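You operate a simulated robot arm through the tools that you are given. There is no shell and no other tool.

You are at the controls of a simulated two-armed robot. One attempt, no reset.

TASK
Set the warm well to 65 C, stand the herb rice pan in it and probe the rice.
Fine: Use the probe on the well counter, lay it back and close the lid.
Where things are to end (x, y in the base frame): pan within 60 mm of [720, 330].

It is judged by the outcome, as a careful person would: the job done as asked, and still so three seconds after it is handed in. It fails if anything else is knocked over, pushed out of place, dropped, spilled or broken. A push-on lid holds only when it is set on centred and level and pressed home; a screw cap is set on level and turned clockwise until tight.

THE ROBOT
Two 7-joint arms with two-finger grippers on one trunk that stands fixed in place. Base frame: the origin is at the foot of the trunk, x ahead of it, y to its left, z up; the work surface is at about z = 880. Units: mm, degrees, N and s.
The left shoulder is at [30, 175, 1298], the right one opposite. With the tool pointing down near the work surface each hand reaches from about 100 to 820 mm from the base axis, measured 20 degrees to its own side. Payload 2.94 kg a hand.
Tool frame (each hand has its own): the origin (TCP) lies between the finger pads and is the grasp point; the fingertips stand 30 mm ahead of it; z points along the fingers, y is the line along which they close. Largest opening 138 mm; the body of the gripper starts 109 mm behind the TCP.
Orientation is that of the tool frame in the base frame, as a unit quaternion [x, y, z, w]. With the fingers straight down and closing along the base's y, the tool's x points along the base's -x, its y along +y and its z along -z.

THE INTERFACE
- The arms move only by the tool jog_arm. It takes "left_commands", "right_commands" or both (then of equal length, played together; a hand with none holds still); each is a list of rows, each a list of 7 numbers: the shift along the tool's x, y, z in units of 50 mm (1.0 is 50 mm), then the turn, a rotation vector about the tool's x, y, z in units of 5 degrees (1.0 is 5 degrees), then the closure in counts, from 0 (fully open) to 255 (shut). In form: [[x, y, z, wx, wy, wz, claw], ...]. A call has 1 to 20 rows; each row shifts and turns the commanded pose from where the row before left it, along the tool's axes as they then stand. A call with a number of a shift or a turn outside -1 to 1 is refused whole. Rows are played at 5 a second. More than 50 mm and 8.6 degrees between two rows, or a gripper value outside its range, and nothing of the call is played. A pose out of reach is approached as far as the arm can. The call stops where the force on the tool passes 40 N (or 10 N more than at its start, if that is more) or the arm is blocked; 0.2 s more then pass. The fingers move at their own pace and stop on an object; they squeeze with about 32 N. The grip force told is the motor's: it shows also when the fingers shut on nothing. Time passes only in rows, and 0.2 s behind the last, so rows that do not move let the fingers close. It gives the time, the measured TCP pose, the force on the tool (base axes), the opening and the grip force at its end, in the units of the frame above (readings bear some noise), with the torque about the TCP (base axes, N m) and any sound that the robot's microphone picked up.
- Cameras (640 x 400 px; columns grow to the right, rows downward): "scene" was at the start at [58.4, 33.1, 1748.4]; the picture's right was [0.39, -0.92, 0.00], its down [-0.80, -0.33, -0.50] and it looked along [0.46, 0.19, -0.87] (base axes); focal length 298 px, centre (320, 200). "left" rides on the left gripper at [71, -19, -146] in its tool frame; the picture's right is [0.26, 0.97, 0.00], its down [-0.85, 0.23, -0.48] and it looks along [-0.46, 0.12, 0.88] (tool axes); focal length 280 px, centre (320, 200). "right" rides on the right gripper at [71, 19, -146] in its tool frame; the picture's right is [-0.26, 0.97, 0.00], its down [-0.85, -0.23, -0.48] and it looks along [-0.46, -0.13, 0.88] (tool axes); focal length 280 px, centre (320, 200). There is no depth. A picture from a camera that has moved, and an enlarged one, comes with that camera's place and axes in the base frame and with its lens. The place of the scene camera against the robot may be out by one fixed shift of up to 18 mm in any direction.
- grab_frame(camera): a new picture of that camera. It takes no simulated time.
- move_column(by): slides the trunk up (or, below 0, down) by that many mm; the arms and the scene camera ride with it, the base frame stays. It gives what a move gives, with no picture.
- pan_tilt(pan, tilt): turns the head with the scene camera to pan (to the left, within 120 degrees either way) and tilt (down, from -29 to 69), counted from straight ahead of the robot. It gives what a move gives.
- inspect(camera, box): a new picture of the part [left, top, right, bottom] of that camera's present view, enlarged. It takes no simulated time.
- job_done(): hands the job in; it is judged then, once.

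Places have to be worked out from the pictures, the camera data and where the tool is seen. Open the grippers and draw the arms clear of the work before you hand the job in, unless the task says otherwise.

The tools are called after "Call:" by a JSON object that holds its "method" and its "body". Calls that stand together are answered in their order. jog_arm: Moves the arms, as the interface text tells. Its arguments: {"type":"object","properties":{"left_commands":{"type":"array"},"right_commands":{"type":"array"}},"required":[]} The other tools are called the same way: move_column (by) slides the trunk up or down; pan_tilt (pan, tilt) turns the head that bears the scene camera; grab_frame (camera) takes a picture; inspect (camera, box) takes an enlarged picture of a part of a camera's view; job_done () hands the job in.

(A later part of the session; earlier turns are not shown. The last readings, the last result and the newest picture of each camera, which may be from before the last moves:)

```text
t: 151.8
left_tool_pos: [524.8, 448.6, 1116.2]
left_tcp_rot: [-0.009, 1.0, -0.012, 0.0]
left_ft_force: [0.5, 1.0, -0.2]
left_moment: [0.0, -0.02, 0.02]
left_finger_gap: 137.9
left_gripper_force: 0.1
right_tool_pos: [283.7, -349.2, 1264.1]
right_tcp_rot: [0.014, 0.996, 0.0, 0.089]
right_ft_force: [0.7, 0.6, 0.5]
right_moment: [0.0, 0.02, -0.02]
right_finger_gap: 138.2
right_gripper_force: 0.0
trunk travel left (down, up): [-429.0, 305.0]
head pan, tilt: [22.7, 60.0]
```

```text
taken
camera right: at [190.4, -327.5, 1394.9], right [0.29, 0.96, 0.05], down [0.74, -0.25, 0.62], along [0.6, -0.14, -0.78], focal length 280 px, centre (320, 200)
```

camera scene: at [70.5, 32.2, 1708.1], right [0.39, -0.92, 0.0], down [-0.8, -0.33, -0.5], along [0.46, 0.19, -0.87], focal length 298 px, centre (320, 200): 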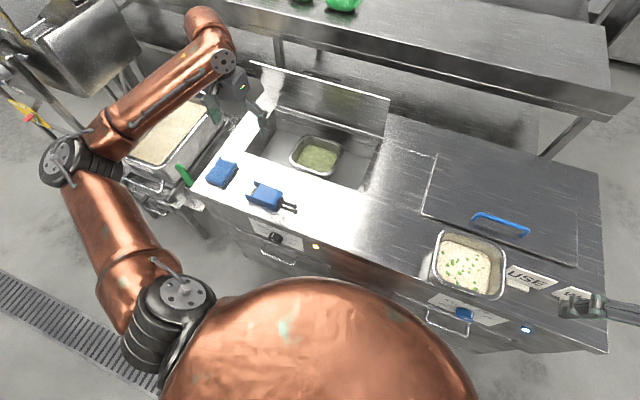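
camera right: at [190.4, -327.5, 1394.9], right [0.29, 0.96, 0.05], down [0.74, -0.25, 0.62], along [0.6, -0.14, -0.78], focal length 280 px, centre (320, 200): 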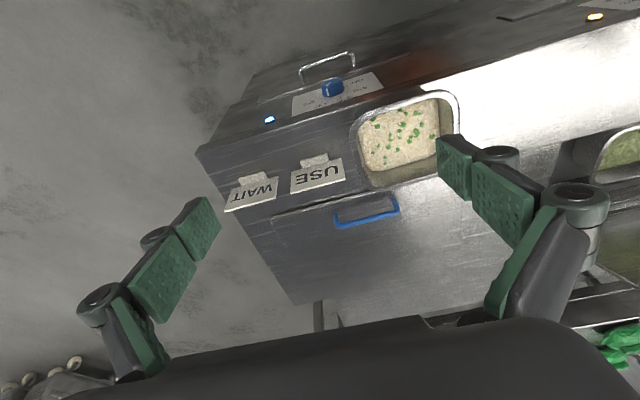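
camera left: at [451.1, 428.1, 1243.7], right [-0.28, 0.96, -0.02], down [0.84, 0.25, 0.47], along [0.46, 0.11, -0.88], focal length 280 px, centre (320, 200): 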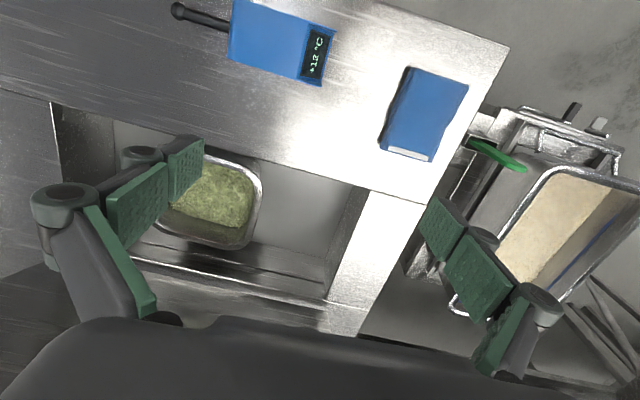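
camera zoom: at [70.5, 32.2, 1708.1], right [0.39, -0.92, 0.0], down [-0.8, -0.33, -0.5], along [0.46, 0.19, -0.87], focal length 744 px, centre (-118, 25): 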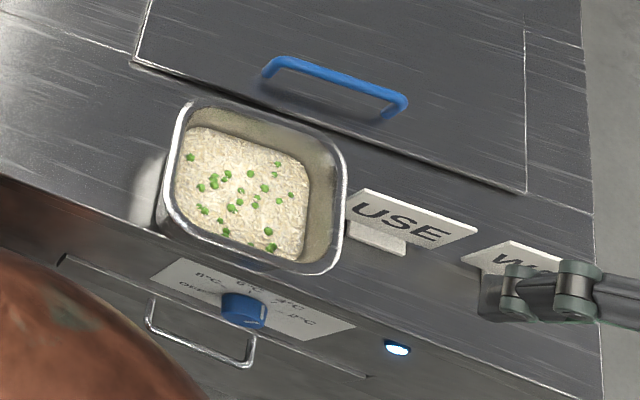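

The signs haven't moved; only the pea pan shifted, about (−46, −82) mm, still upright. I'll tow it back gently with the right hand: closed fingers inside the pan above the rice, pulling on the leading wall. First I position above it.

Call:
{"method": "jog_arm", "body": {"right_commands": [[-0.318, 0.398, 0.575, 0, 0, 0, 255], [-0.318, 0.398, 0.575, 0, 0, 0, 255], [-0.318, 0.398, 0.575, 0, 0, 0, 255], [-0.318, 0.398, 0.575, 0, 0, 0, 255], [-0.318, 0.398, 0.575, 0, 0, 0, 255], [-0.318, 0.398, 0.575, 0, 0, 0, 255], [-0.318, 0.398, 0.575, 0, 0, 0, 255], [-0.318, 0.398, 0.575, 0, 0, 0, 255], [0, 0, 0, 0, 1, 0, 255], [0, 0, 0, 0, 1, 0, 255], [0, 0, 0, 0, 0, 0, 255]]}}

Call:
{"method": "grab_frame", "body": {"camera": "right"}}

Call:
{"method": "grab_frame", "body": {"camera": "scene"}}

```text
t: 154.2
left_tool_pos: [524.9, 448.1, 1116.8]
left_tcp_rot: [-0.008, 1.0, -0.012, 0.002]
left_ft_force: [-0.1, -0.5, -0.2]
left_moment: [0.01, -0.01, -0.01]
left_finger_gap: 138.3
left_gripper_force: 0.2
right_tool_pos: [452.9, -194.8, 1063.2]
right_tcp_rot: [0.014, 1.0, 0.001, 0.001]
right_ft_force: [0.4, 0.0, 0.5]
right_moment: [0.0, 0.01, -0.01]
right_finger_gap: 0.0
right_gripper_force: 28.4
trunk travel left (down, up): [-429.0, 305.0]
head pan, tilt: [22.7, 60.0]
```

```text
taken
camera right: at [383.5, -174.0, 1207.7], right [0.29, 0.96, 0.0], down [0.84, -0.26, 0.48], along [0.46, -0.14, -0.88], focal length 280 px, centre (320, 200)
```

right: 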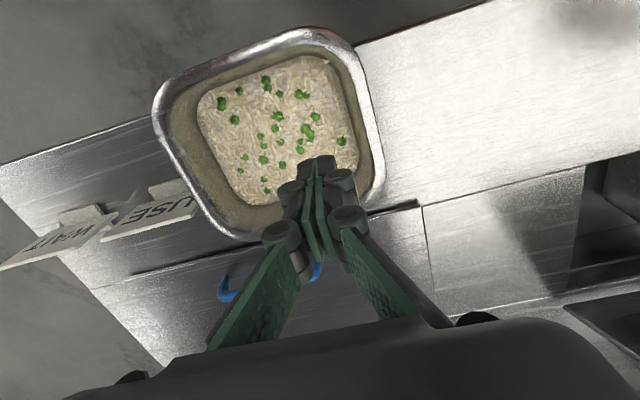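

```text
taken
camera scene: at [69.5, 32.0, 1708.2], right [0.39, -0.92, 0.0], down [-0.8, -0.33, -0.5], along [0.46, 0.19, -0.87], focal length 298 px, centre (320, 200)
```

scene: 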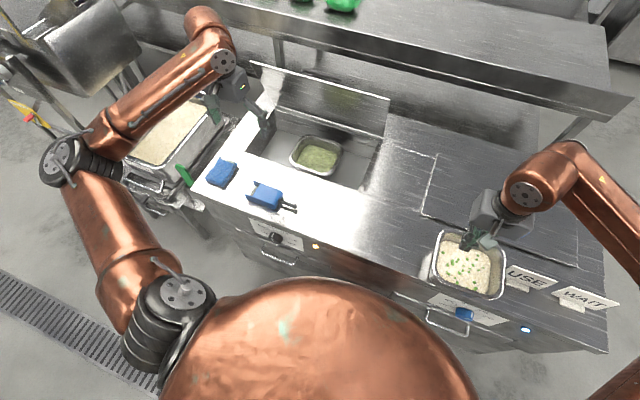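

Call:
{"method": "jog_arm", "body": {"right_commands": [[0, 0, 0.6, 0, 0, 0, 255], [0, 0, 0.6, 0, 0, 0, 255], [0, 0, 0.5, 0, 0, 0, 255], [0, 0.2, 0.15, 0, 0, 0, 255], [0, 0.2, 0, 0, 0, 0, 255], [0, 0.2, 0, 0, 0, 0, 255], [0, 0, 0, 0, 0, 0, 255]]}}

Call:
{"method": "grab_frame", "body": {"camera": "right"}}

Call:
{"method": "inspect", "body": {"camera": "scene", "box": [390, 190, 600, 350]}}

```text
t: 155.8
left_tool_pos: [524.6, 448.6, 1116.8]
left_tcp_rot: [-0.009, 1.0, -0.011, 0.0]
left_ft_force: [0.3, 0.2, 0.3]
left_moment: [0.01, 0.01, 0.0]
left_finger_gap: 138.0
left_gripper_force: 0.0
right_tool_pos: [455.0, -162.5, 968.7]
right_tcp_rot: [0.015, 1.0, 0.001, 0.003]
right_ft_force: [0.4, -2.2, 1.2]
right_moment: [0.04, 0.01, -0.01]
right_finger_gap: 0.0
right_gripper_force: 28.4
trunk travel left (down, up): [-429.0, 305.0]
head pan, tilt: [22.7, 60.0]
```

```text
taken
camera right: at [385.8, -143.2, 1114.8], right [0.29, 0.96, 0.0], down [0.84, -0.26, 0.48], along [0.46, -0.13, -0.88], focal length 280 px, centre (320, 200)
```

right: 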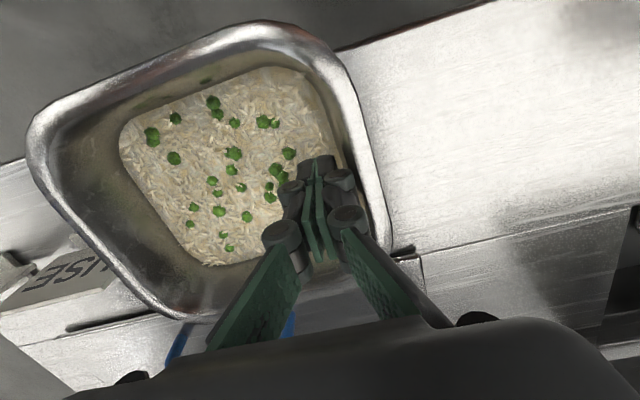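

```text
2.50 times, centred on (495, 270) of scene
camera zoom: at [70.2, 31.4, 1708.2], right [0.39, -0.92, 0.0], down [-0.8, -0.33, -0.5], along [0.46, 0.19, -0.87], focal length 744 px, centre (-118, 25)
```

zoom: 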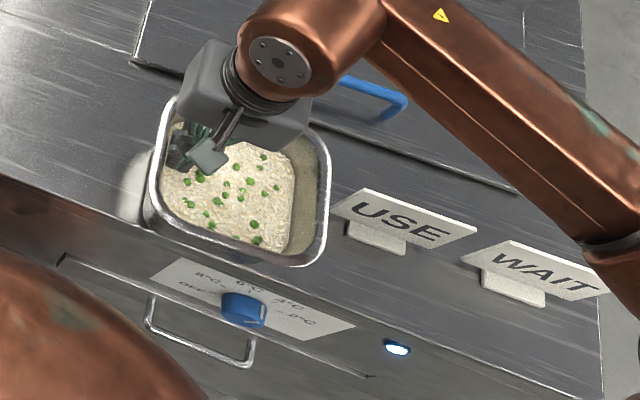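

Towing works gently (2 N). Continuing +y by about 60 mm in small steps.

Call:
{"method": "jog_arm", "body": {"right_commands": [[0, 0.2, 0, 0, 0, 0, 255], [0, 0.2, 0, 0, 0, 0, 255], [0, 0.2, 0, 0, 0, 0, 255], [0, 0.2, 0, 0, 0, 0, 255], [0, 0.2, 0, 0, 0, 0, 255], [0, 0.15, 0, 0, 0, 0, 255], [0, 0, 0, 0, 0, 0, 255]]}}

Call:
{"method": "grab_frame", "body": {"camera": "right"}}

Call:
{"method": "inspect", "body": {"camera": "scene", "box": [250, 120, 490, 280]}}

```text
t: 157.4
left_tool_pos: [524.9, 447.1, 1116.9]
left_tcp_rot: [-0.008, 1.0, -0.011, 0.001]
left_ft_force: [-0.7, 0.0, 0.0]
left_moment: [-0.03, 0.01, 0.01]
left_finger_gap: 137.7
left_gripper_force: 0.0
right_tool_pos: [457.0, -107.0, 968.9]
right_tcp_rot: [0.015, 1.0, 0.001, 0.001]
right_ft_force: [0.2, -2.6, 1.7]
right_moment: [0.08, 0.03, 0.05]
right_finger_gap: 0.0
right_gripper_force: 28.4
trunk travel left (down, up): [-429.0, 305.0]
head pan, tilt: [22.7, 60.0]
```

```text
taken
camera right: at [387.2, -85.4, 1114.5], right [0.29, 0.96, 0.0], down [0.84, -0.26, 0.48], along [0.46, -0.14, -0.88], focal length 280 px, centre (320, 200)
```

right: 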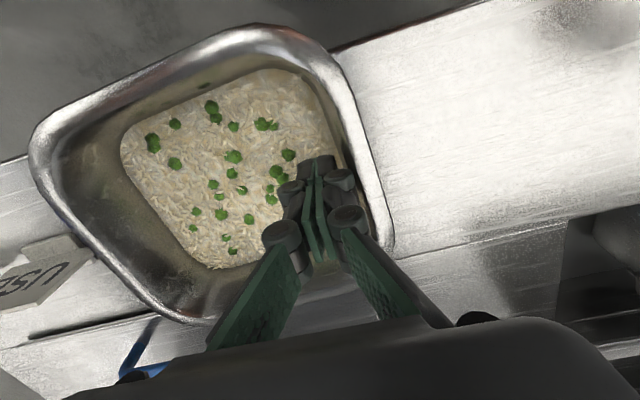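

```text
2.50 times, centred on (370, 200) of scene
camera zoom: at [70.0, 31.8, 1708.2], right [0.39, -0.92, 0.0], down [-0.8, -0.33, -0.5], along [0.46, 0.19, -0.87], focal length 744 px, centre (195, 200)
```

zoom: 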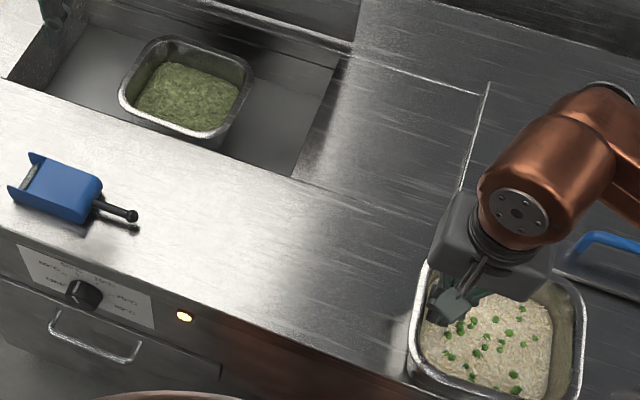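

Call:
{"method": "jog_arm", "body": {"right_commands": [[0, 0.14, 0, 0, 0, 0, 255], [0, -0.35, 0, 0, 0, 0, 255], [0, -0.35, 0, 0, 0, 0, 255], [0, -0.35, 0, 0, 0, 0, 255], [-0.3, 0, 0, 0, 0, 0, 255], [-0.3, 0, 0, 0, 0, 0, 255], [-0.2, 0, 0, 0, 0, 0, 255], [0, 0, 0, 0, 0, 0, 255]]}}

Call:
{"method": "grab_frame", "body": {"camera": "right"}}

Call:
{"method": "inspect", "body": {"camera": "scene", "box": [350, 150, 590, 310]}}

```text
t: 159.2
left_tool_pos: [525.4, 447.3, 1116.5]
left_tcp_rot: [-0.008, 1.0, -0.011, 0.001]
left_ft_force: [0.0, 0.2, 0.6]
left_moment: [-0.02, 0.02, 0.0]
left_finger_gap: 138.0
left_gripper_force: 0.1
right_tool_pos: [494.7, -155.3, 969.6]
right_tcp_rot: [0.015, 1.0, 0.001, 0.001]
right_ft_force: [-0.2, -0.6, 0.4]
right_moment: [0.02, 0.04, 0.01]
right_finger_gap: 0.0
right_gripper_force: 28.8
trunk travel left (down, up): [-429.0, 305.0]
head pan, tilt: [22.7, 60.0]
```

```text
taken
camera right: at [425.8, -133.1, 1115.8], right [0.29, 0.96, 0.0], down [0.84, -0.26, 0.48], along [0.46, -0.14, -0.88], focal length 280 px, centre (320, 200)
```

right: 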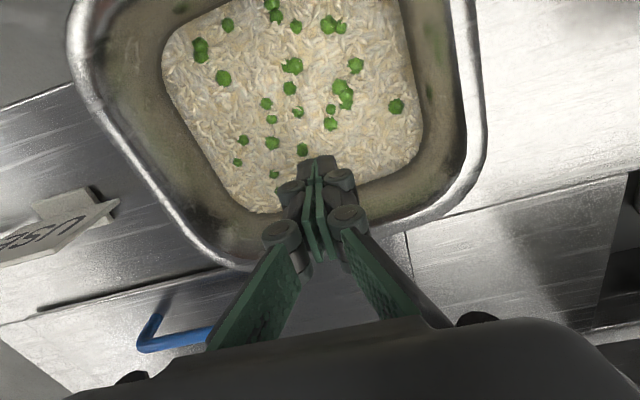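

```text
2.50 times, centred on (470, 230) of scene
camera zoom: at [69.9, 32.3, 1708.2], right [0.39, -0.92, 0.0], down [-0.8, -0.33, -0.5], along [0.46, 0.19, -0.87], focal length 744 px, centre (-55, 125)
```

zoom: 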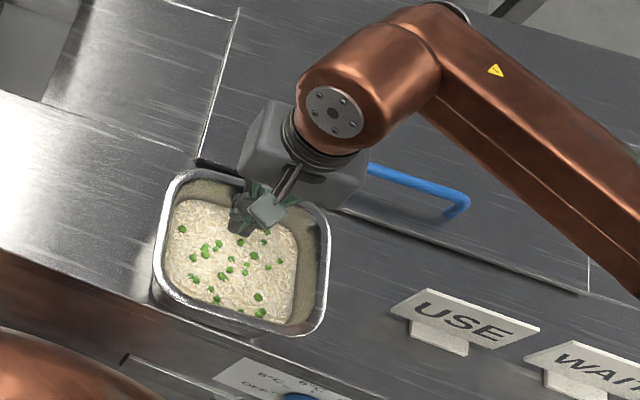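

Now towing toward +x: the back wall is near x≈534 and should end near 575. Pushing on in small steps.

Call:
{"method": "jog_arm", "body": {"right_commands": [[-0.2, 0, 0, 0, 0, 0, 255], [-0.2, 0, 0, 0, 0, 0, 255], [-0.2, 0, 0, 0, 0, 0, 255], [-0.2, 0, 0, 0, 0, 0, 255], [0, 0, 0, 0, 0, 0, 255]]}}

Call:
{"method": "grab_frame", "body": {"camera": "right"}}

Call:
{"method": "inspect", "body": {"camera": "scene", "box": [250, 120, 490, 280]}}

```text
t: 160.4
left_tool_pos: [523.3, 448.0, 1116.5]
left_tcp_rot: [-0.009, 1.0, -0.011, 0.001]
left_ft_force: [-0.1, -0.6, 0.8]
left_moment: [-0.01, 0.0, -0.04]
left_finger_gap: 138.0
left_gripper_force: 0.1
right_tool_pos: [535.7, -155.4, 969.5]
right_tcp_rot: [0.015, 1.0, 0.001, 0.003]
right_ft_force: [-3.1, -0.2, 1.7]
right_moment: [0.03, 0.06, 0.0]
right_finger_gap: 0.0
right_gripper_force: 28.4
trunk travel left (down, up): [-429.0, 305.0]
head pan, tilt: [22.7, 60.0]
```

```text
taken
camera right: at [466.6, -133.8, 1115.3], right [0.29, 0.96, 0.0], down [0.84, -0.26, 0.48], along [0.46, -0.14, -0.88], focal length 280 px, centre (320, 200)
```

right: 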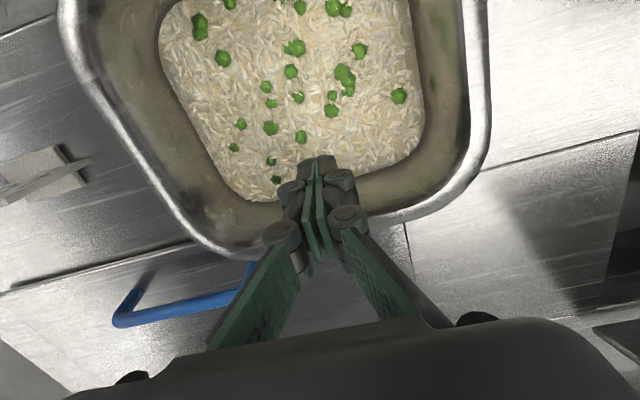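

```text
2.50 times, centred on (370, 200) of scene
camera zoom: at [69.5, 32.2, 1708.2], right [0.39, -0.92, 0.0], down [-0.8, -0.33, -0.5], along [0.46, 0.19, -0.87], focal length 744 px, centre (195, 200)
```

zoom: 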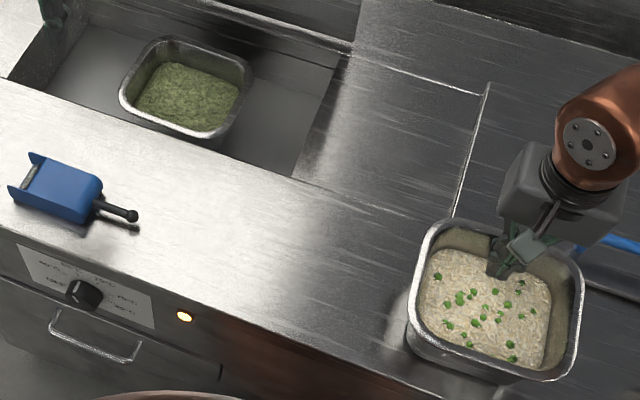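

The pan is back within a few mm. A final 3 mm nudge, then I back off the wall and lift straight up well above the rim before moving away.

Call:
{"method": "jog_arm", "body": {"right_commands": [[-0.07, 0, 0, 0, 0, 0, 255], [0.3, 0, 0, 0, 0, 0, 255], [0, 0, -0.6, 0, 0, 0, 255], [0, 0, -0.8, 0, 0, 0, 255], [0, 0, -0.8, 0, 0, 0, 255], [0, 0, -0.8, 0, 0, 0, 255], [0, 0, -0.8, 0, 0, 0, 255], [0, 0, -0.5, 0, 0, 0, 255], [0.4, -0.8, 0, 0, 0, 0, 255], [0.4, -0.8, 0, 0, 0, 0, 255], [0.4, -0.8, 0, 0, 0, 0, 255], [0.4, -0.8, 0, 0, 0, 0, 255], [0, 0, 0, 0, 0, 0, 255]]}}

Call:
{"method": "inspect", "body": {"camera": "scene", "box": [250, 120, 490, 280]}}

Call:
{"method": "grab_frame", "body": {"camera": "scene"}}

Call:
{"method": "grab_frame", "body": {"camera": "right"}}

```text
t: 163.2
left_tool_pos: [525.3, 450.1, 1115.8]
left_tcp_rot: [-0.009, 1.0, -0.013, 0.0]
left_ft_force: [0.0, 0.6, 0.0]
left_moment: [-0.05, 0.02, 0.02]
left_finger_gap: 137.9
left_gripper_force: 0.0
right_tool_pos: [438.9, -308.9, 1182.3]
right_tcp_rot: [0.015, 1.0, 0.002, 0.002]
right_ft_force: [0.0, 0.1, 1.0]
right_moment: [-0.05, 0.01, 0.01]
right_finger_gap: 0.0
right_gripper_force: 28.6
trunk travel left (down, up): [-429.0, 305.0]
head pan, tilt: [22.7, 60.0]
```

```text
2.50 times, centred on (370, 200) of scene
camera zoom: at [71.5, 34.0, 1708.0], right [0.39, -0.92, 0.0], down [-0.8, -0.34, -0.5], along [0.46, 0.19, -0.87], focal length 744 px, centre (195, 200)
```

zoom: 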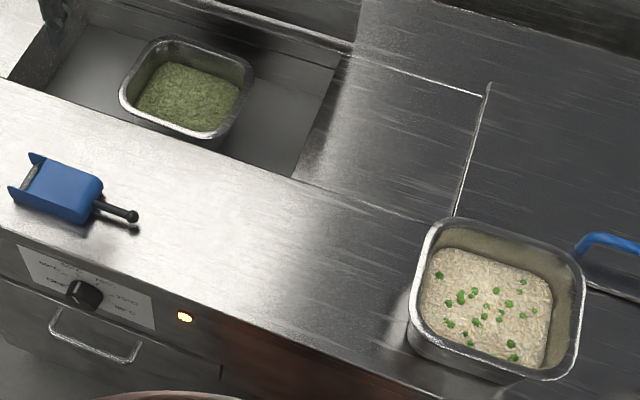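

```text
taken
camera scene: at [71.5, 34.0, 1708.0], right [0.39, -0.92, 0.0], down [-0.8, -0.34, -0.5], along [0.46, 0.19, -0.87], focal length 298 px, centre (320, 200)
```

scene: 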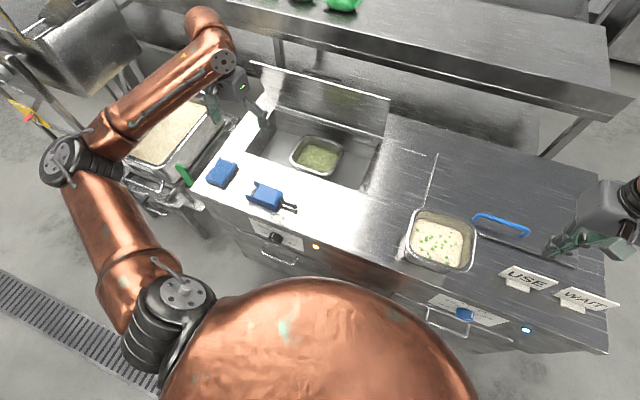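

```text
taken
camera right: at [369.7, -287.8, 1328.1], right [0.29, 0.96, 0.0], down [0.84, -0.26, 0.48], along [0.46, -0.14, -0.88], focal length 280 px, centre (320, 200)
```

right: 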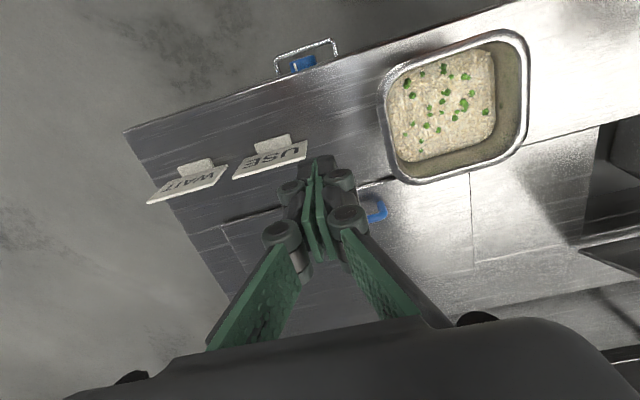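

Pea pan looks restored and the signs are untouched. To verify precisely I'll set the trunk at its starting height and take the same crop as at the very start.

Call:
{"method": "move_column", "body": {"by": 40}}

Call:
{"method": "inspect", "body": {"camera": "scene", "box": [390, 190, 600, 350]}}

Call:
{"method": "inspect", "body": {"camera": "scene", "box": [190, 130, 400, 270]}}

```text
t: 164.1
left_tool_pos: [524.9, 447.0, 1157.1]
left_tcp_rot: [-0.009, 1.0, -0.011, 0.0]
left_ft_force: [0.0, -1.2, 0.3]
left_moment: [-0.02, 0.0, -0.02]
left_finger_gap: 138.0
left_gripper_force: 0.0
right_tool_pos: [439.6, -312.2, 1223.0]
right_tcp_rot: [0.014, 1.0, 0.002, 0.001]
right_ft_force: [0.9, -0.8, -0.3]
right_moment: [0.0, 0.04, 0.02]
right_finger_gap: 0.0
right_gripper_force: 28.7
trunk travel left (down, up): [-469.0, 265.0]
head pan, tilt: [22.7, 60.0]
```

```text
2.50 times, centred on (495, 270) of scene
camera zoom: at [59.4, 31.8, 1748.0], right [0.39, -0.92, 0.0], down [-0.8, -0.33, -0.5], along [0.46, 0.19, -0.87], focal length 744 px, centre (-118, 25)
```

zoom: 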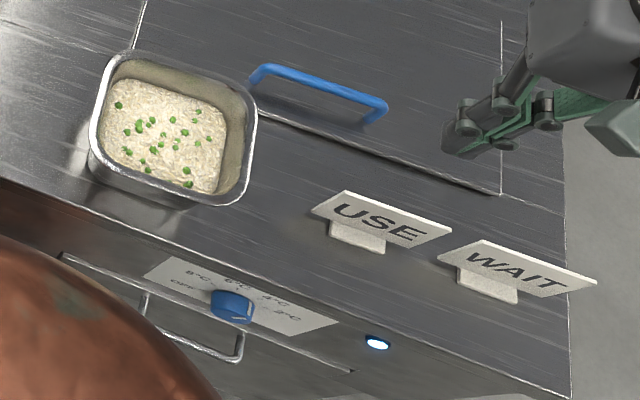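

```text
2.86 times, centred on (295, 200) of scene
camera zoom: at [59.4, 31.8, 1748.0], right [0.39, -0.92, 0.0], down [-0.8, -0.33, -0.5], along [0.46, 0.19, -0.87], focal length 850 px, centre (391, 200)
```

zoom: 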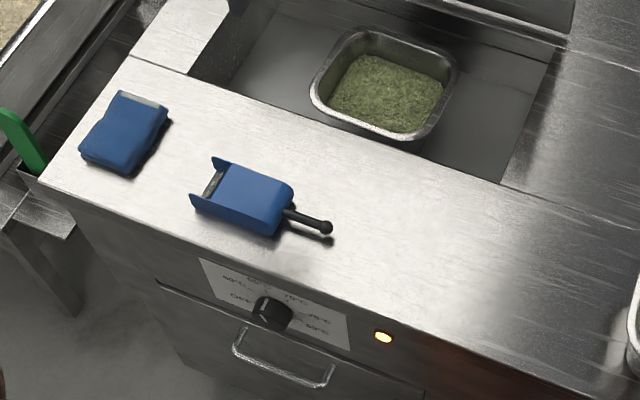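

Everything matches the starting view to within about 2 mm, and the herb rice pan sits near (705, 302). Now the probe: yaw the left hand −90° so that the probe's shaft lies along the tool's +x.

Call:
{"method": "jog_arm", "body": {"left_commands": [[0, 0, 0, 0, 0, -1, 0], [0, 0, 0, 0, 0, -1, 0], [0, 0, 0, 0, 0, -1, 0], [0, 0, 0, 0, 0, -1, 0], [0, 0, 0, 0, 0, -1, 0], [0, 0, 0, 0, 0, -1, 0], [0, 0, 0, 0, 0, -1, 0], [0, 0, 0, 0, 0, -1, 0], [0, 0, 0, 0, 0, -1, 0], [0, 0, 0, 0, 0, -1, 0], [0, 0, 0, 0, 0, -1, 0], [0, 0, 0, 0, 0, -1, 0], [0, 0, 0, 0, 0, -1, 0], [0, 0, 0, 0, 0, -1, 0], [0, 0, 0, 0, 0, -1, 0], [0, 0, 0, 0, 0, -1, 0], [0, 0, 0, 0, 0, -1, 0], [0, 0, 0, 0, 0, -1, 0], [0, 0, 0, 0, 0, 0, 0]]}}

Call:
{"method": "grab_frame", "body": {"camera": "left"}}

Call:
{"method": "grab_frame", "body": {"camera": "scene"}}

```text
t: 168.1
left_tool_pos: [523.8, 447.9, 1156.4]
left_tcp_rot: [0.713, -0.701, 0.009, 0.007]
left_ft_force: [0.0, 0.3, 0.1]
left_moment: [0.0, -0.03, -0.03]
left_finger_gap: 137.8
left_gripper_force: 0.1
right_tool_pos: [438.8, -312.3, 1223.2]
right_tcp_rot: [0.015, 1.0, 0.002, 0.002]
right_ft_force: [0.6, 0.2, -0.4]
right_moment: [0.0, -0.03, 0.01]
right_finger_gap: 0.0
right_gripper_force: 28.8
trunk travel left (down, up): [-469.0, 265.0]
head pan, tilt: [22.7, 60.0]
```

```text
taken
camera left: at [544.8, 380.4, 1305.1], right [-0.96, -0.28, 0.01], down [-0.25, 0.86, 0.46], along [-0.13, 0.44, -0.89], focal length 280 px, centre (320, 200)
```

left: 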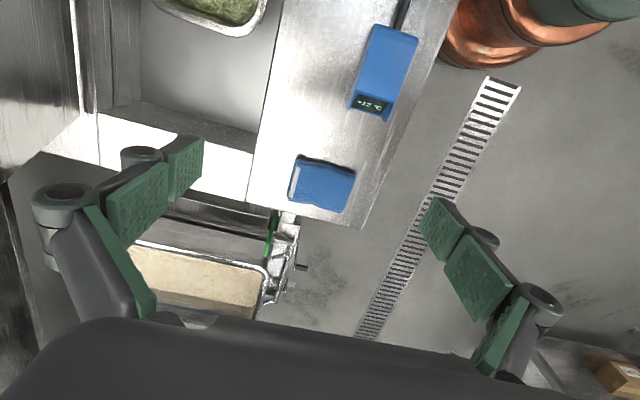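

```text
taken
camera scene: at [58.5, 32.0, 1748.1], right [0.39, -0.92, 0.0], down [-0.8, -0.33, -0.5], along [0.46, 0.19, -0.87], focal length 298 px, centre (320, 200)
```

scene: 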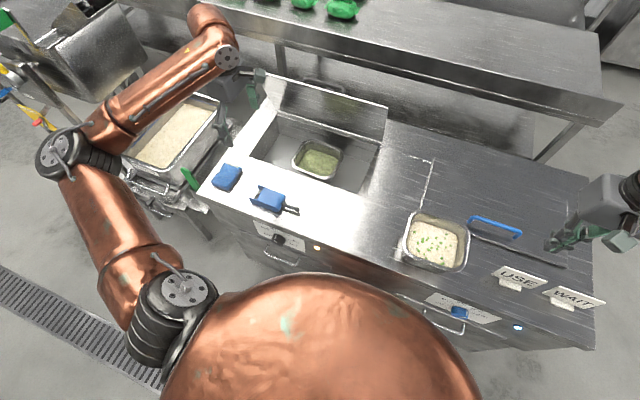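

Call:
{"method": "jog_arm", "body": {"left_commands": [[0.25, 0.32, 0.75, 0, 0, 0, 0], [0.25, 0.32, 0.75, 0, 0, 0, 0], [0.25, 0.32, 0.75, 0, 0, 0, 0], [0.25, 0.32, 0.75, 0, 0, 0, 0], [0, 0, 0, 0, 0, 0, 0]]}}

Call:
{"method": "grab_frame", "body": {"camera": "left"}}

Call:
{"method": "inspect", "body": {"camera": "left", "box": [260, 60, 500, 260]}}

```text
t: 169.3
left_tool_pos: [460.8, 394.6, 1008.6]
left_tcp_rot: [0.713, -0.701, 0.008, 0.008]
left_ft_force: [0.2, 0.6, -0.3]
left_moment: [0.01, -0.02, 0.02]
left_finger_gap: 138.0
left_gripper_force: 0.0
right_tool_pos: [438.6, -313.3, 1222.6]
right_tcp_rot: [0.015, 1.0, 0.002, 0.003]
right_ft_force: [-0.8, -0.3, -0.1]
right_moment: [0.0, 0.02, -0.02]
right_finger_gap: 0.1
right_gripper_force: 28.8
trunk travel left (down, up): [-469.0, 265.0]
head pan, tilt: [22.7, 60.0]
```

```text
taken
camera left: at [480.9, 327.4, 1156.0], right [-0.96, -0.28, 0.0], down [-0.25, 0.86, 0.46], along [-0.13, 0.44, -0.89], focal length 280 px, centre (320, 200)
```

left: 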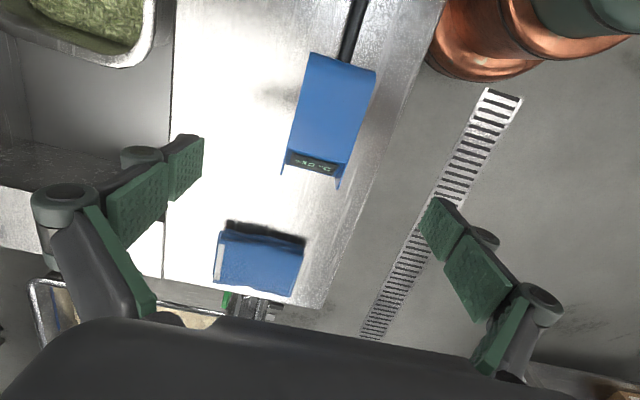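

```text
2.00 times, centred on (380, 160) of left
camera zoom: at [480.9, 327.4, 1156.0], right [-0.96, -0.28, 0.0], down [-0.25, 0.86, 0.46], along [-0.13, 0.44, -0.89], focal length 561 px, centre (200, 280)
```

zoom: 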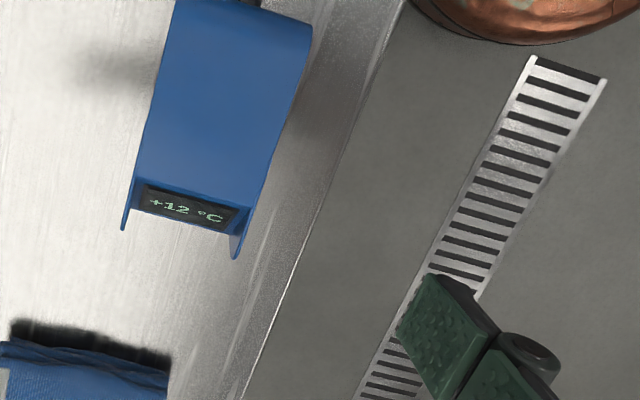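

The body's top is near z≈905, spanning x 435–489 and y 326–409. I'll descend to grip it nearer the display end at y≈392, with the fingertips just above the counter.

Call:
{"method": "jog_arm", "body": {"left_commands": [[0.02, -0.02, 0.6, 0, 0, 0, 0], [0.02, 0, 0.6, 0, 0, 0, 0], [0, 0, 0.6, 0, 0, 0, 0], [0, 0, 0, 0, 0, 0, 0]]}}

Call:
{"method": "grab_frame", "body": {"camera": "left"}}

```text
t: 170.3
left_tool_pos: [463.2, 389.7, 917.4]
left_tcp_rot: [0.714, -0.701, 0.008, 0.007]
left_ft_force: [0.6, -0.5, -0.8]
left_moment: [0.02, -0.02, 0.02]
left_finger_gap: 137.9
left_gripper_force: 0.1
right_tool_pos: [439.6, -313.0, 1222.7]
right_tcp_rot: [0.015, 1.0, 0.002, 0.002]
right_ft_force: [-0.8, 0.3, 0.0]
right_moment: [0.01, 0.0, 0.0]
right_finger_gap: 0.0
right_gripper_force: 29.0
trunk travel left (down, up): [-469.0, 265.0]
head pan, tilt: [22.7, 60.0]
```

```text
taken
camera left: at [483.7, 321.1, 1065.7], right [-0.96, -0.28, 0.01], down [-0.25, 0.86, 0.46], along [-0.13, 0.44, -0.89], focal length 280 px, centre (320, 200)
```

left: 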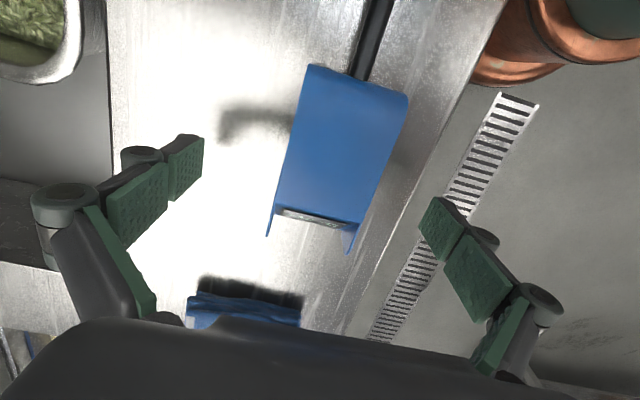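

Body is centred between the fingers. Closing.

Call:
{"method": "jog_arm", "body": {"left_commands": [[0, 0, 0, 0, 0, 0, 120], [0, 0, 0, 0, 0, 0, 140], [0, 0, 0, 0, 0, 0, 160], [0, 0, 0, 0, 0, 0, 255], [0, 0, 0, 0, 0, 0, 255], [0, 0, 0, 0, 0, 0, 255], [0, 0, 0, 0, 0, 0, 255]]}}

Call:
{"method": "grab_frame", "body": {"camera": "left"}}

```text
t: 171.9
left_tool_pos: [462.4, 389.2, 919.3]
left_tcp_rot: [0.713, -0.701, 0.009, 0.007]
left_ft_force: [-0.6, 0.4, 0.8]
left_moment: [-0.01, 0.01, -0.08]
left_finger_gap: 55.5
left_gripper_force: 32.2
right_tool_pos: [438.7, -312.9, 1223.0]
right_tcp_rot: [0.015, 1.0, 0.001, 0.002]
right_ft_force: [0.8, -0.2, 0.1]
right_moment: [0.0, -0.01, 0.01]
right_finger_gap: 0.0
right_gripper_force: 28.6
trunk travel left (down, up): [-469.0, 265.0]
head pan, tilt: [22.7, 60.0]
```

```text
taken
camera left: at [483.9, 321.3, 1066.0], right [-0.96, -0.28, 0.0], down [-0.25, 0.86, 0.46], along [-0.13, 0.44, -0.89], focal length 280 px, centre (320, 200)
```

left: 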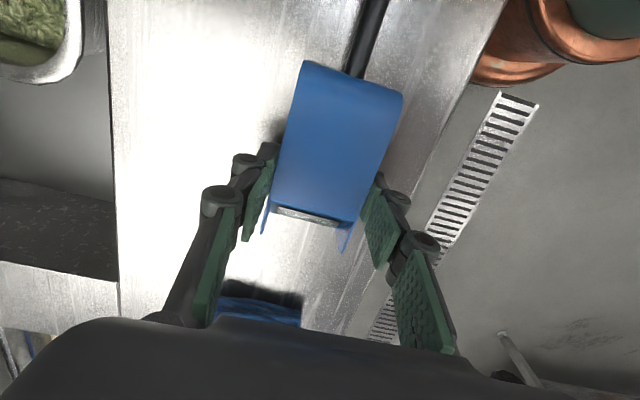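

Gripped. Lifting straight up and checking that it holds level.

Call:
{"method": "jog_arm", "body": {"left_commands": [[0, 0, -0.3, 0, 0, 0, 255], [0, 0, -0.5, 0, 0, 0, 255], [0, 0, -0.6, 0, 0, 0, 255], [0, 0, -0.6, 0, 0, 0, 255], [0, 0, -0.6, 0, 0, 0, 255], [0, 0, -0.6, 0, 0, 0, 255], [0, 0, 0, 0, 0, 0, 255]]}}

Call:
{"method": "grab_frame", "body": {"camera": "left"}}

Call:
{"method": "inspect", "body": {"camera": "scene", "box": [180, 90, 420, 270]}}

```text
t: 173.5
left_tool_pos: [465.1, 393.8, 1079.0]
left_tcp_rot: [0.713, -0.701, 0.008, 0.008]
left_ft_force: [0.2, -0.4, -0.1]
left_moment: [-0.01, -0.01, -0.02]
left_finger_gap: 55.0
left_gripper_force: 31.2
right_tool_pos: [439.2, -313.8, 1223.3]
right_tcp_rot: [0.014, 1.0, 0.001, 0.002]
right_ft_force: [-0.1, 0.8, 0.2]
right_moment: [0.0, 0.03, 0.0]
right_finger_gap: 0.0
right_gripper_force: 27.7
trunk travel left (down, up): [-469.0, 265.0]
head pan, tilt: [22.7, 60.0]
```

```text
taken
camera left: at [484.4, 324.3, 1226.0], right [-0.96, -0.28, 0.01], down [-0.24, 0.86, 0.46], along [-0.13, 0.44, -0.89], focal length 280 px, centre (320, 200)
```

left: 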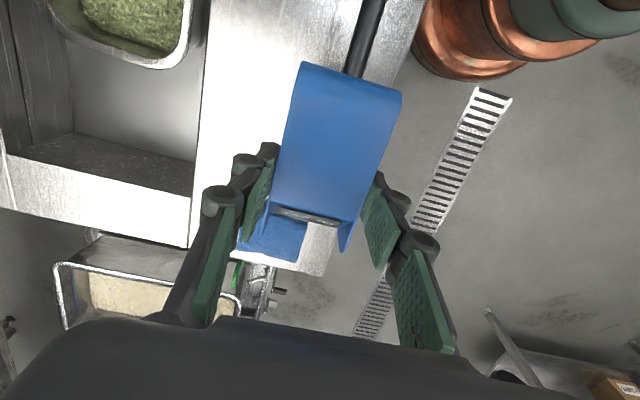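

```text
2.22 times, centred on (300, 180) of scene
camera zoom: at [58.9, 32.4, 1748.1], right [0.39, -0.92, 0.0], down [-0.8, -0.33, -0.5], along [0.46, 0.19, -0.87], focal length 661 px, centre (364, 244)
```

zoom: 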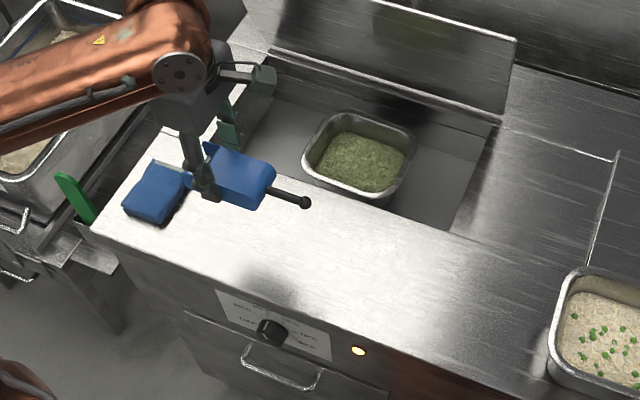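

Held level. Now yaw back +90° so the shaft points toward me, well above everything.

Call:
{"method": "jog_arm", "body": {"left_commands": [[0, 0, 0, 0, 0, 1, 255], [0, 0, 0, 0, 0, 1, 255], [0, 0, 0, 0, 0, 1, 255], [0, 0, 0, 0, 0, 1, 255], [0, 0, 0, 0, 0, 1, 255], [0, 0, 0, 0, 0, 1, 255], [0, 0, 0, 0, 0, 1, 255], [0, 0, 0, 0, 0, 1, 255], [0, 0, 0, 0, 0, 1, 255], [0, 0, 0, 0, 0, 1, 255], [0, 0, 0, 0, 0, 1, 255], [0, 0, 0, 0, 0, 1, 255], [0, 0, 0, 0, 0, 1, 255], [0, 0, 0, 0, 0, 1, 255], [0, 0, 0, 0, 0, 1, 255], [0, 0, 0, 0, 0, 1, 255], [0, 0, 0, 0, 0, 1, 255], [0, 0, 0, 0, 0, 1, 255], [0, 0, 0, 0, 0, 0, 255]]}}

Call:
{"method": "grab_frame", "body": {"camera": "left"}}

```text
t: 177.5
left_tool_pos: [462.2, 392.8, 1079.5]
left_tcp_rot: [-0.007, 1.0, -0.011, 0.001]
left_ft_force: [0.3, -0.5, -0.6]
left_moment: [0.01, 0.0, 0.0]
left_finger_gap: 55.0
left_gripper_force: 32.1
right_tool_pos: [439.0, -312.8, 1222.9]
right_tcp_rot: [0.015, 1.0, 0.001, 0.002]
right_ft_force: [0.4, 0.2, -0.1]
right_moment: [-0.03, 0.01, 0.01]
right_finger_gap: 0.0
right_gripper_force: 28.2
trunk travel left (down, up): [-469.0, 265.0]
head pan, tilt: [22.7, 60.0]
```

```text
taken
camera left: at [391.4, 375.2, 1225.6], right [-0.28, 0.96, -0.02], down [0.84, 0.25, 0.47], along [0.46, 0.11, -0.88], focal length 280 px, centre (320, 200)
```

left: 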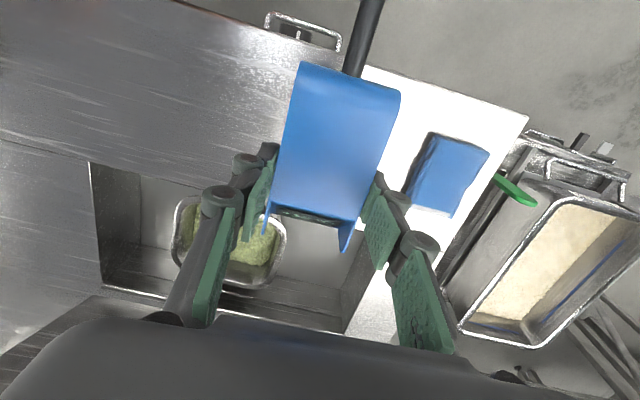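

Now move over the well and pitch the hand forward about 58° so the shaft points down and back toward me.

Call:
{"method": "jog_arm", "body": {"left_commands": [[-0.593, -0.3, -0.133, 0, 0, 0, 255], [-0.593, -0.3, -0.133, 0, 0, 0, 255], [-0.593, -0.3, -0.133, 0, 0, 0, 255], [-0.593, -0.3, -0.133, 0, 0, 0, 255], [-0.593, -0.3, -0.133, 0, 0, 0, 255], [-0.593, -0.3, -0.133, 0, 0, 0, 255], [0, 0, 0, 0, 0, 0, 255]]}}

Call:
{"method": "jog_arm", "body": {"left_commands": [[0, 0, 0, 0, -0.967, 0, 255], [0, 0, 0, 0, -0.967, 0, 255], [0, 0, 0, 0, -0.967, 0, 255], [0, 0, 0, 0, -0.967, 0, 255], [0, 0, 0, 0, -0.967, 0, 255], [0, 0, 0, 0, -0.967, 0, 255], [0, 0, 0, 0, -0.967, 0, 255], [0, 0, 0, 0, -0.967, 0, 255], [0, 0, 0, 0, -0.967, 0, 255], [0, 0, 0, 0, -0.967, 0, 255], [0, 0, 0, 0, -0.967, 0, 255], [0, 0, 0, 0, -0.967, 0, 255], [0, 0, 0, 0, 0, 0, 255]]}}

Call:
{"method": "grab_frame", "body": {"camera": "left"}}

Call:
{"method": "inspect", "body": {"camera": "scene", "box": [180, 50, 460, 230]}}

```text
t: 179.1
left_tool_pos: [639.0, 306.3, 1121.6]
left_tcp_rot: [-0.009, 1.0, -0.011, 0.002]
left_ft_force: [0.1, 0.1, -0.8]
left_moment: [-0.02, -0.05, 0.0]
left_finger_gap: 54.9
left_gripper_force: 31.8
right_tool_pos: [438.1, -311.9, 1223.1]
right_tcp_rot: [0.015, 1.0, 0.001, 0.002]
right_ft_force: [-0.1, 0.4, 0.9]
right_moment: [-0.02, 0.0, -0.01]
right_finger_gap: 0.0
right_gripper_force: 28.6
trunk travel left (down, up): [-469.0, 265.0]
head pan, tilt: [22.7, 60.0]
```

```text
t: 181.9
left_tool_pos: [641.1, 306.1, 1121.1]
left_tcp_rot: [-0.012, 0.874, -0.006, 0.485]
left_ft_force: [0.3, -0.1, -1.8]
left_moment: [-0.02, -0.04, -0.03]
left_finger_gap: 55.1
left_gripper_force: 32.0
right_tool_pos: [439.5, -313.1, 1224.2]
right_tcp_rot: [0.015, 1.0, 0.002, 0.002]
right_ft_force: [0.8, -0.5, 0.3]
right_moment: [-0.01, 0.03, 0.0]
right_finger_gap: 0.1
right_gripper_force: 28.0
trunk travel left (down, up): [-469.0, 265.0]
head pan, tilt: [22.7, 60.0]
```

```text
taken
camera left: at [480.6, 284.5, 1138.8], right [-0.15, 0.96, -0.24], down [0.04, 0.25, 0.97], along [0.99, 0.14, -0.08], focal length 280 px, centre (320, 200)
```

left: 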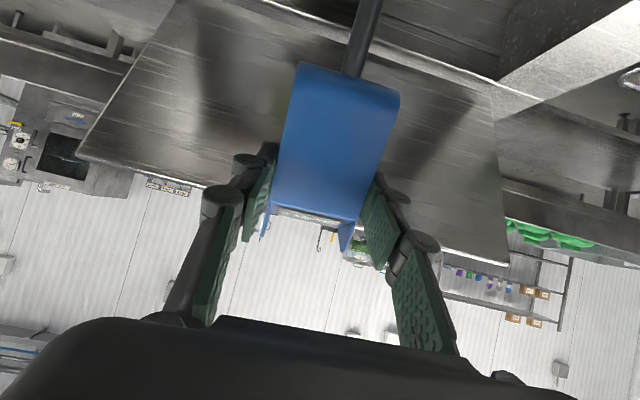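

```text
2.22 times, centred on (320, 140) of scene
camera zoom: at [58.8, 31.7, 1748.1], right [0.39, -0.92, 0.0], down [-0.8, -0.33, -0.5], along [0.46, 0.19, -0.87], focal length 661 px, centre (320, 333)
```

zoom: 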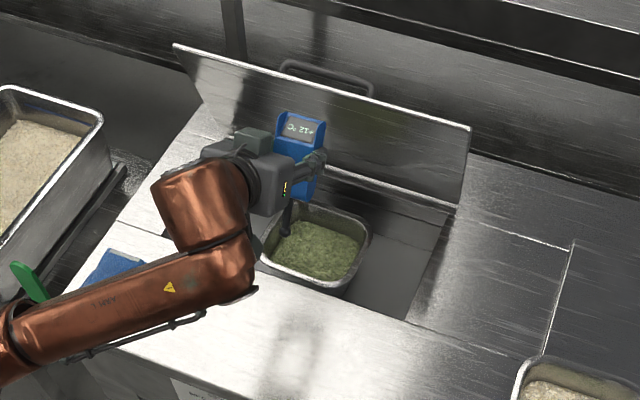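

Call:
{"method": "jog_arm", "body": {"left_commands": [[0.25, -0.015, 0.74, 0, 0, 0, 255], [0.25, -0.015, 0.74, 0, 0, 0, 255], [0.25, -0.015, 0.74, 0, 0, 0, 255], [0.25, -0.015, 0.74, 0, 0, 0, 255], [0, 0, 0, 0, 0, 0, 255]]}}

Call:
{"method": "grab_frame", "body": {"camera": "left"}}

Call:
{"method": "inspect", "body": {"camera": "scene", "box": [220, 60, 420, 200]}}

```text
t: 183.1
left_tool_pos: [741.8, 302.1, 999.2]
left_tcp_rot: [-0.013, 0.874, -0.006, 0.486]
left_ft_force: [-0.2, 0.5, -1.0]
left_moment: [-0.01, 0.02, -0.02]
left_finger_gap: 55.2
left_gripper_force: 32.4
right_tool_pos: [437.6, -313.3, 1223.9]
right_tcp_rot: [0.015, 1.0, 0.001, 0.002]
right_ft_force: [-0.3, 0.4, 1.2]
right_moment: [0.0, 0.04, 0.05]
right_finger_gap: 0.2
right_gripper_force: 28.8
trunk travel left (down, up): [-469.0, 265.0]
head pan, tilt: [22.7, 60.0]
```

```text
taken
camera left: at [581.1, 280.1, 1016.1], right [-0.15, 0.96, -0.24], down [0.04, 0.25, 0.97], along [0.99, 0.14, -0.08], focal length 280 px, centre (320, 200)
```

left: 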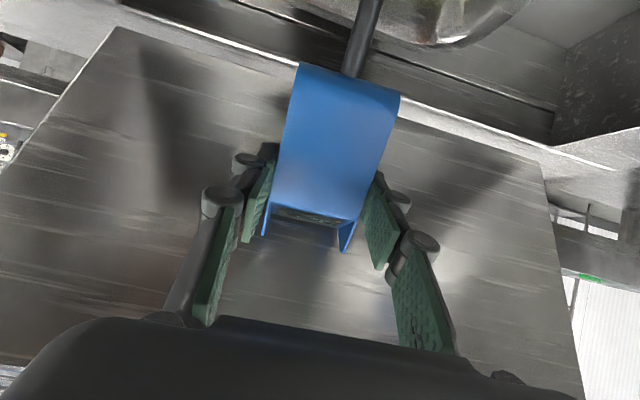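

```text
2.86 times, centred on (320, 130) of scene
camera zoom: at [57.8, 32.1, 1748.2], right [0.39, -0.92, 0.0], down [-0.8, -0.33, -0.5], along [0.46, 0.19, -0.87], focal length 850 px, centre (320, 400)
```

zoom: 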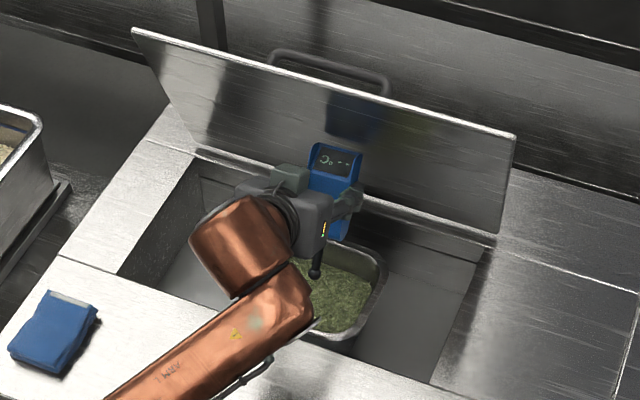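

The tip is above the rice, near the pan's centre. I'll descend vertically 70 mm and look.

Call:
{"method": "jog_arm", "body": {"left_commands": [[0.24, 0, 0.148, 0, 0, 0, 255], [0.24, 0, 0.148, 0, 0, 0, 255], [0.24, 0, 0.148, 0, 0, 0, 255], [0.24, 0, 0.148, 0, 0, 0, 255], [0.24, 0, 0.148, 0, 0, 0, 255], [0, 0, 0, 0, 0, 0, 255]]}}

Call:
{"method": "inspect", "body": {"camera": "scene", "box": [220, 60, 420, 200]}}

Call:
{"method": "grab_frame", "body": {"camera": "left"}}

```text
t: 184.5
left_tool_pos: [739.8, 300.3, 928.7]
left_tcp_rot: [-0.013, 0.874, -0.006, 0.485]
left_ft_force: [0.1, 0.5, -1.7]
left_moment: [0.01, 0.04, -0.02]
left_finger_gap: 55.0
left_gripper_force: 31.8
right_tool_pos: [438.8, -313.1, 1223.0]
right_tcp_rot: [0.015, 1.0, 0.002, 0.001]
right_ft_force: [0.2, -0.2, -0.1]
right_moment: [0.01, 0.0, 0.0]
right_finger_gap: 0.1
right_gripper_force: 28.5
trunk travel left (down, up): [-469.0, 265.0]
head pan, tilt: [22.7, 60.0]
```

```text
2.86 times, centred on (320, 130) of scene
camera zoom: at [58.6, 31.9, 1748.1], right [0.39, -0.92, 0.0], down [-0.8, -0.33, -0.5], along [0.46, 0.19, -0.87], focal length 850 px, centre (320, 400)
```

zoom: 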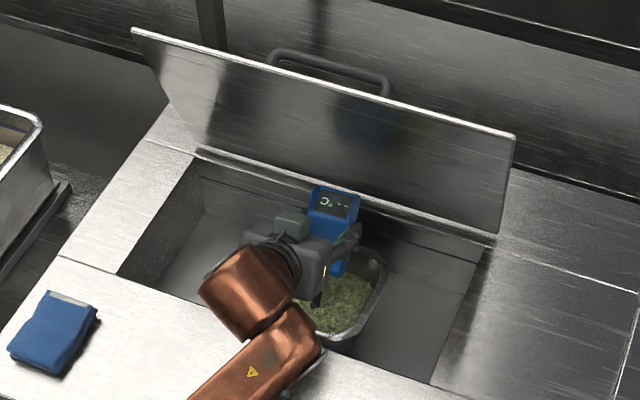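

```text
taken
camera left: at [579.0, 278.4, 947.1], right [-0.15, 0.96, -0.24], down [0.04, 0.25, 0.97], along [0.99, 0.14, -0.08], focal length 280 px, centre (320, 200)
```

left: 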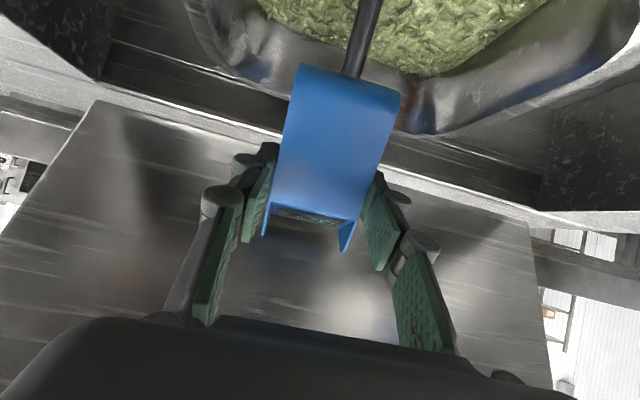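

The tip is at about the rice surface (rice z≈815–820). I'll push in about 22 mm along the shaft axis.

Call:
{"method": "jog_arm", "body": {"left_commands": [[0.15, 0, 0, 0, 0, 0, 255], [0.15, 0, 0, 0, 0, 0, 255], [0.15, 0, 0, 0, 0, 0, 255], [0, 0, 0, 0, 0, 0, 255], [0, 0, 0, 0, 0, 0, 255], [0, 0, 0, 0, 0, 0, 255], [0, 0, 0, 0, 0, 0, 255], [0, 0, 0, 0, 0, 0, 255]]}}

Call:
{"method": "inspect", "body": {"camera": "scene", "box": [260, 90, 380, 180]}}

Call:
{"method": "grab_frame", "body": {"camera": "left"}}

```text
t: 186.3
left_tool_pos: [728.4, 300.3, 912.0]
left_tcp_rot: [-0.013, 0.874, -0.006, 0.485]
left_ft_force: [-1.1, 0.3, -1.0]
left_moment: [0.0, 0.04, 0.0]
left_finger_gap: 55.0
left_gripper_force: 31.7
right_tool_pos: [439.3, -311.5, 1223.1]
right_tcp_rot: [0.015, 1.0, 0.002, 0.002]
right_ft_force: [-0.1, -0.4, -0.2]
right_moment: [0.02, -0.01, 0.04]
right_finger_gap: 0.0
right_gripper_force: 28.4
trunk travel left (down, up): [-469.0, 265.0]
head pan, tilt: [22.7, 60.0]
```

```text
4.44 times, centred on (320, 135) of scene
camera zoom: at [58.6, 31.7, 1748.1], right [0.39, -0.92, 0.0], down [-0.8, -0.33, -0.5], along [0.46, 0.19, -0.87], focal length 1323 px, centre (320, 489)
```

zoom: 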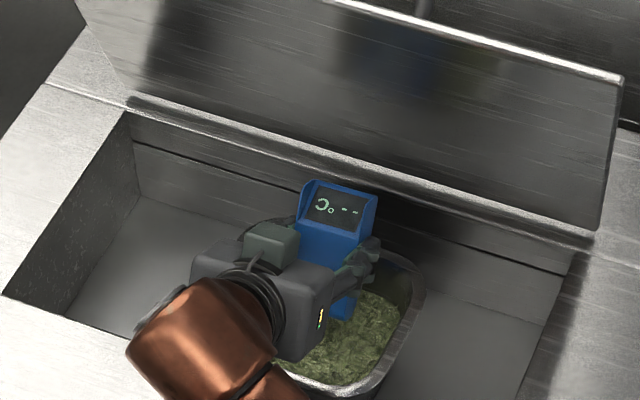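

```text
taken
camera left: at [567.4, 278.0, 929.3], right [-0.16, 0.96, -0.24], down [0.04, 0.25, 0.97], along [0.99, 0.14, -0.08], focal length 280 px, centre (320, 200)
```

left: 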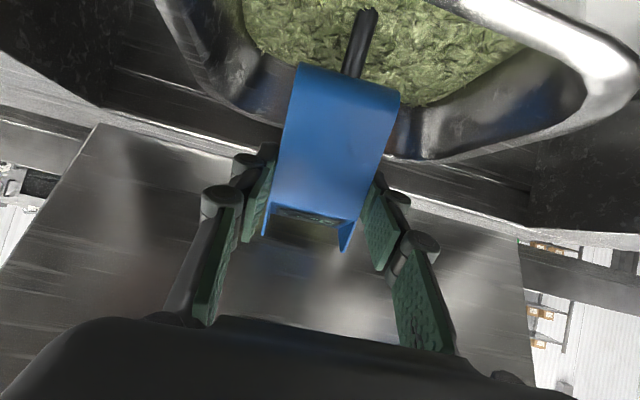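

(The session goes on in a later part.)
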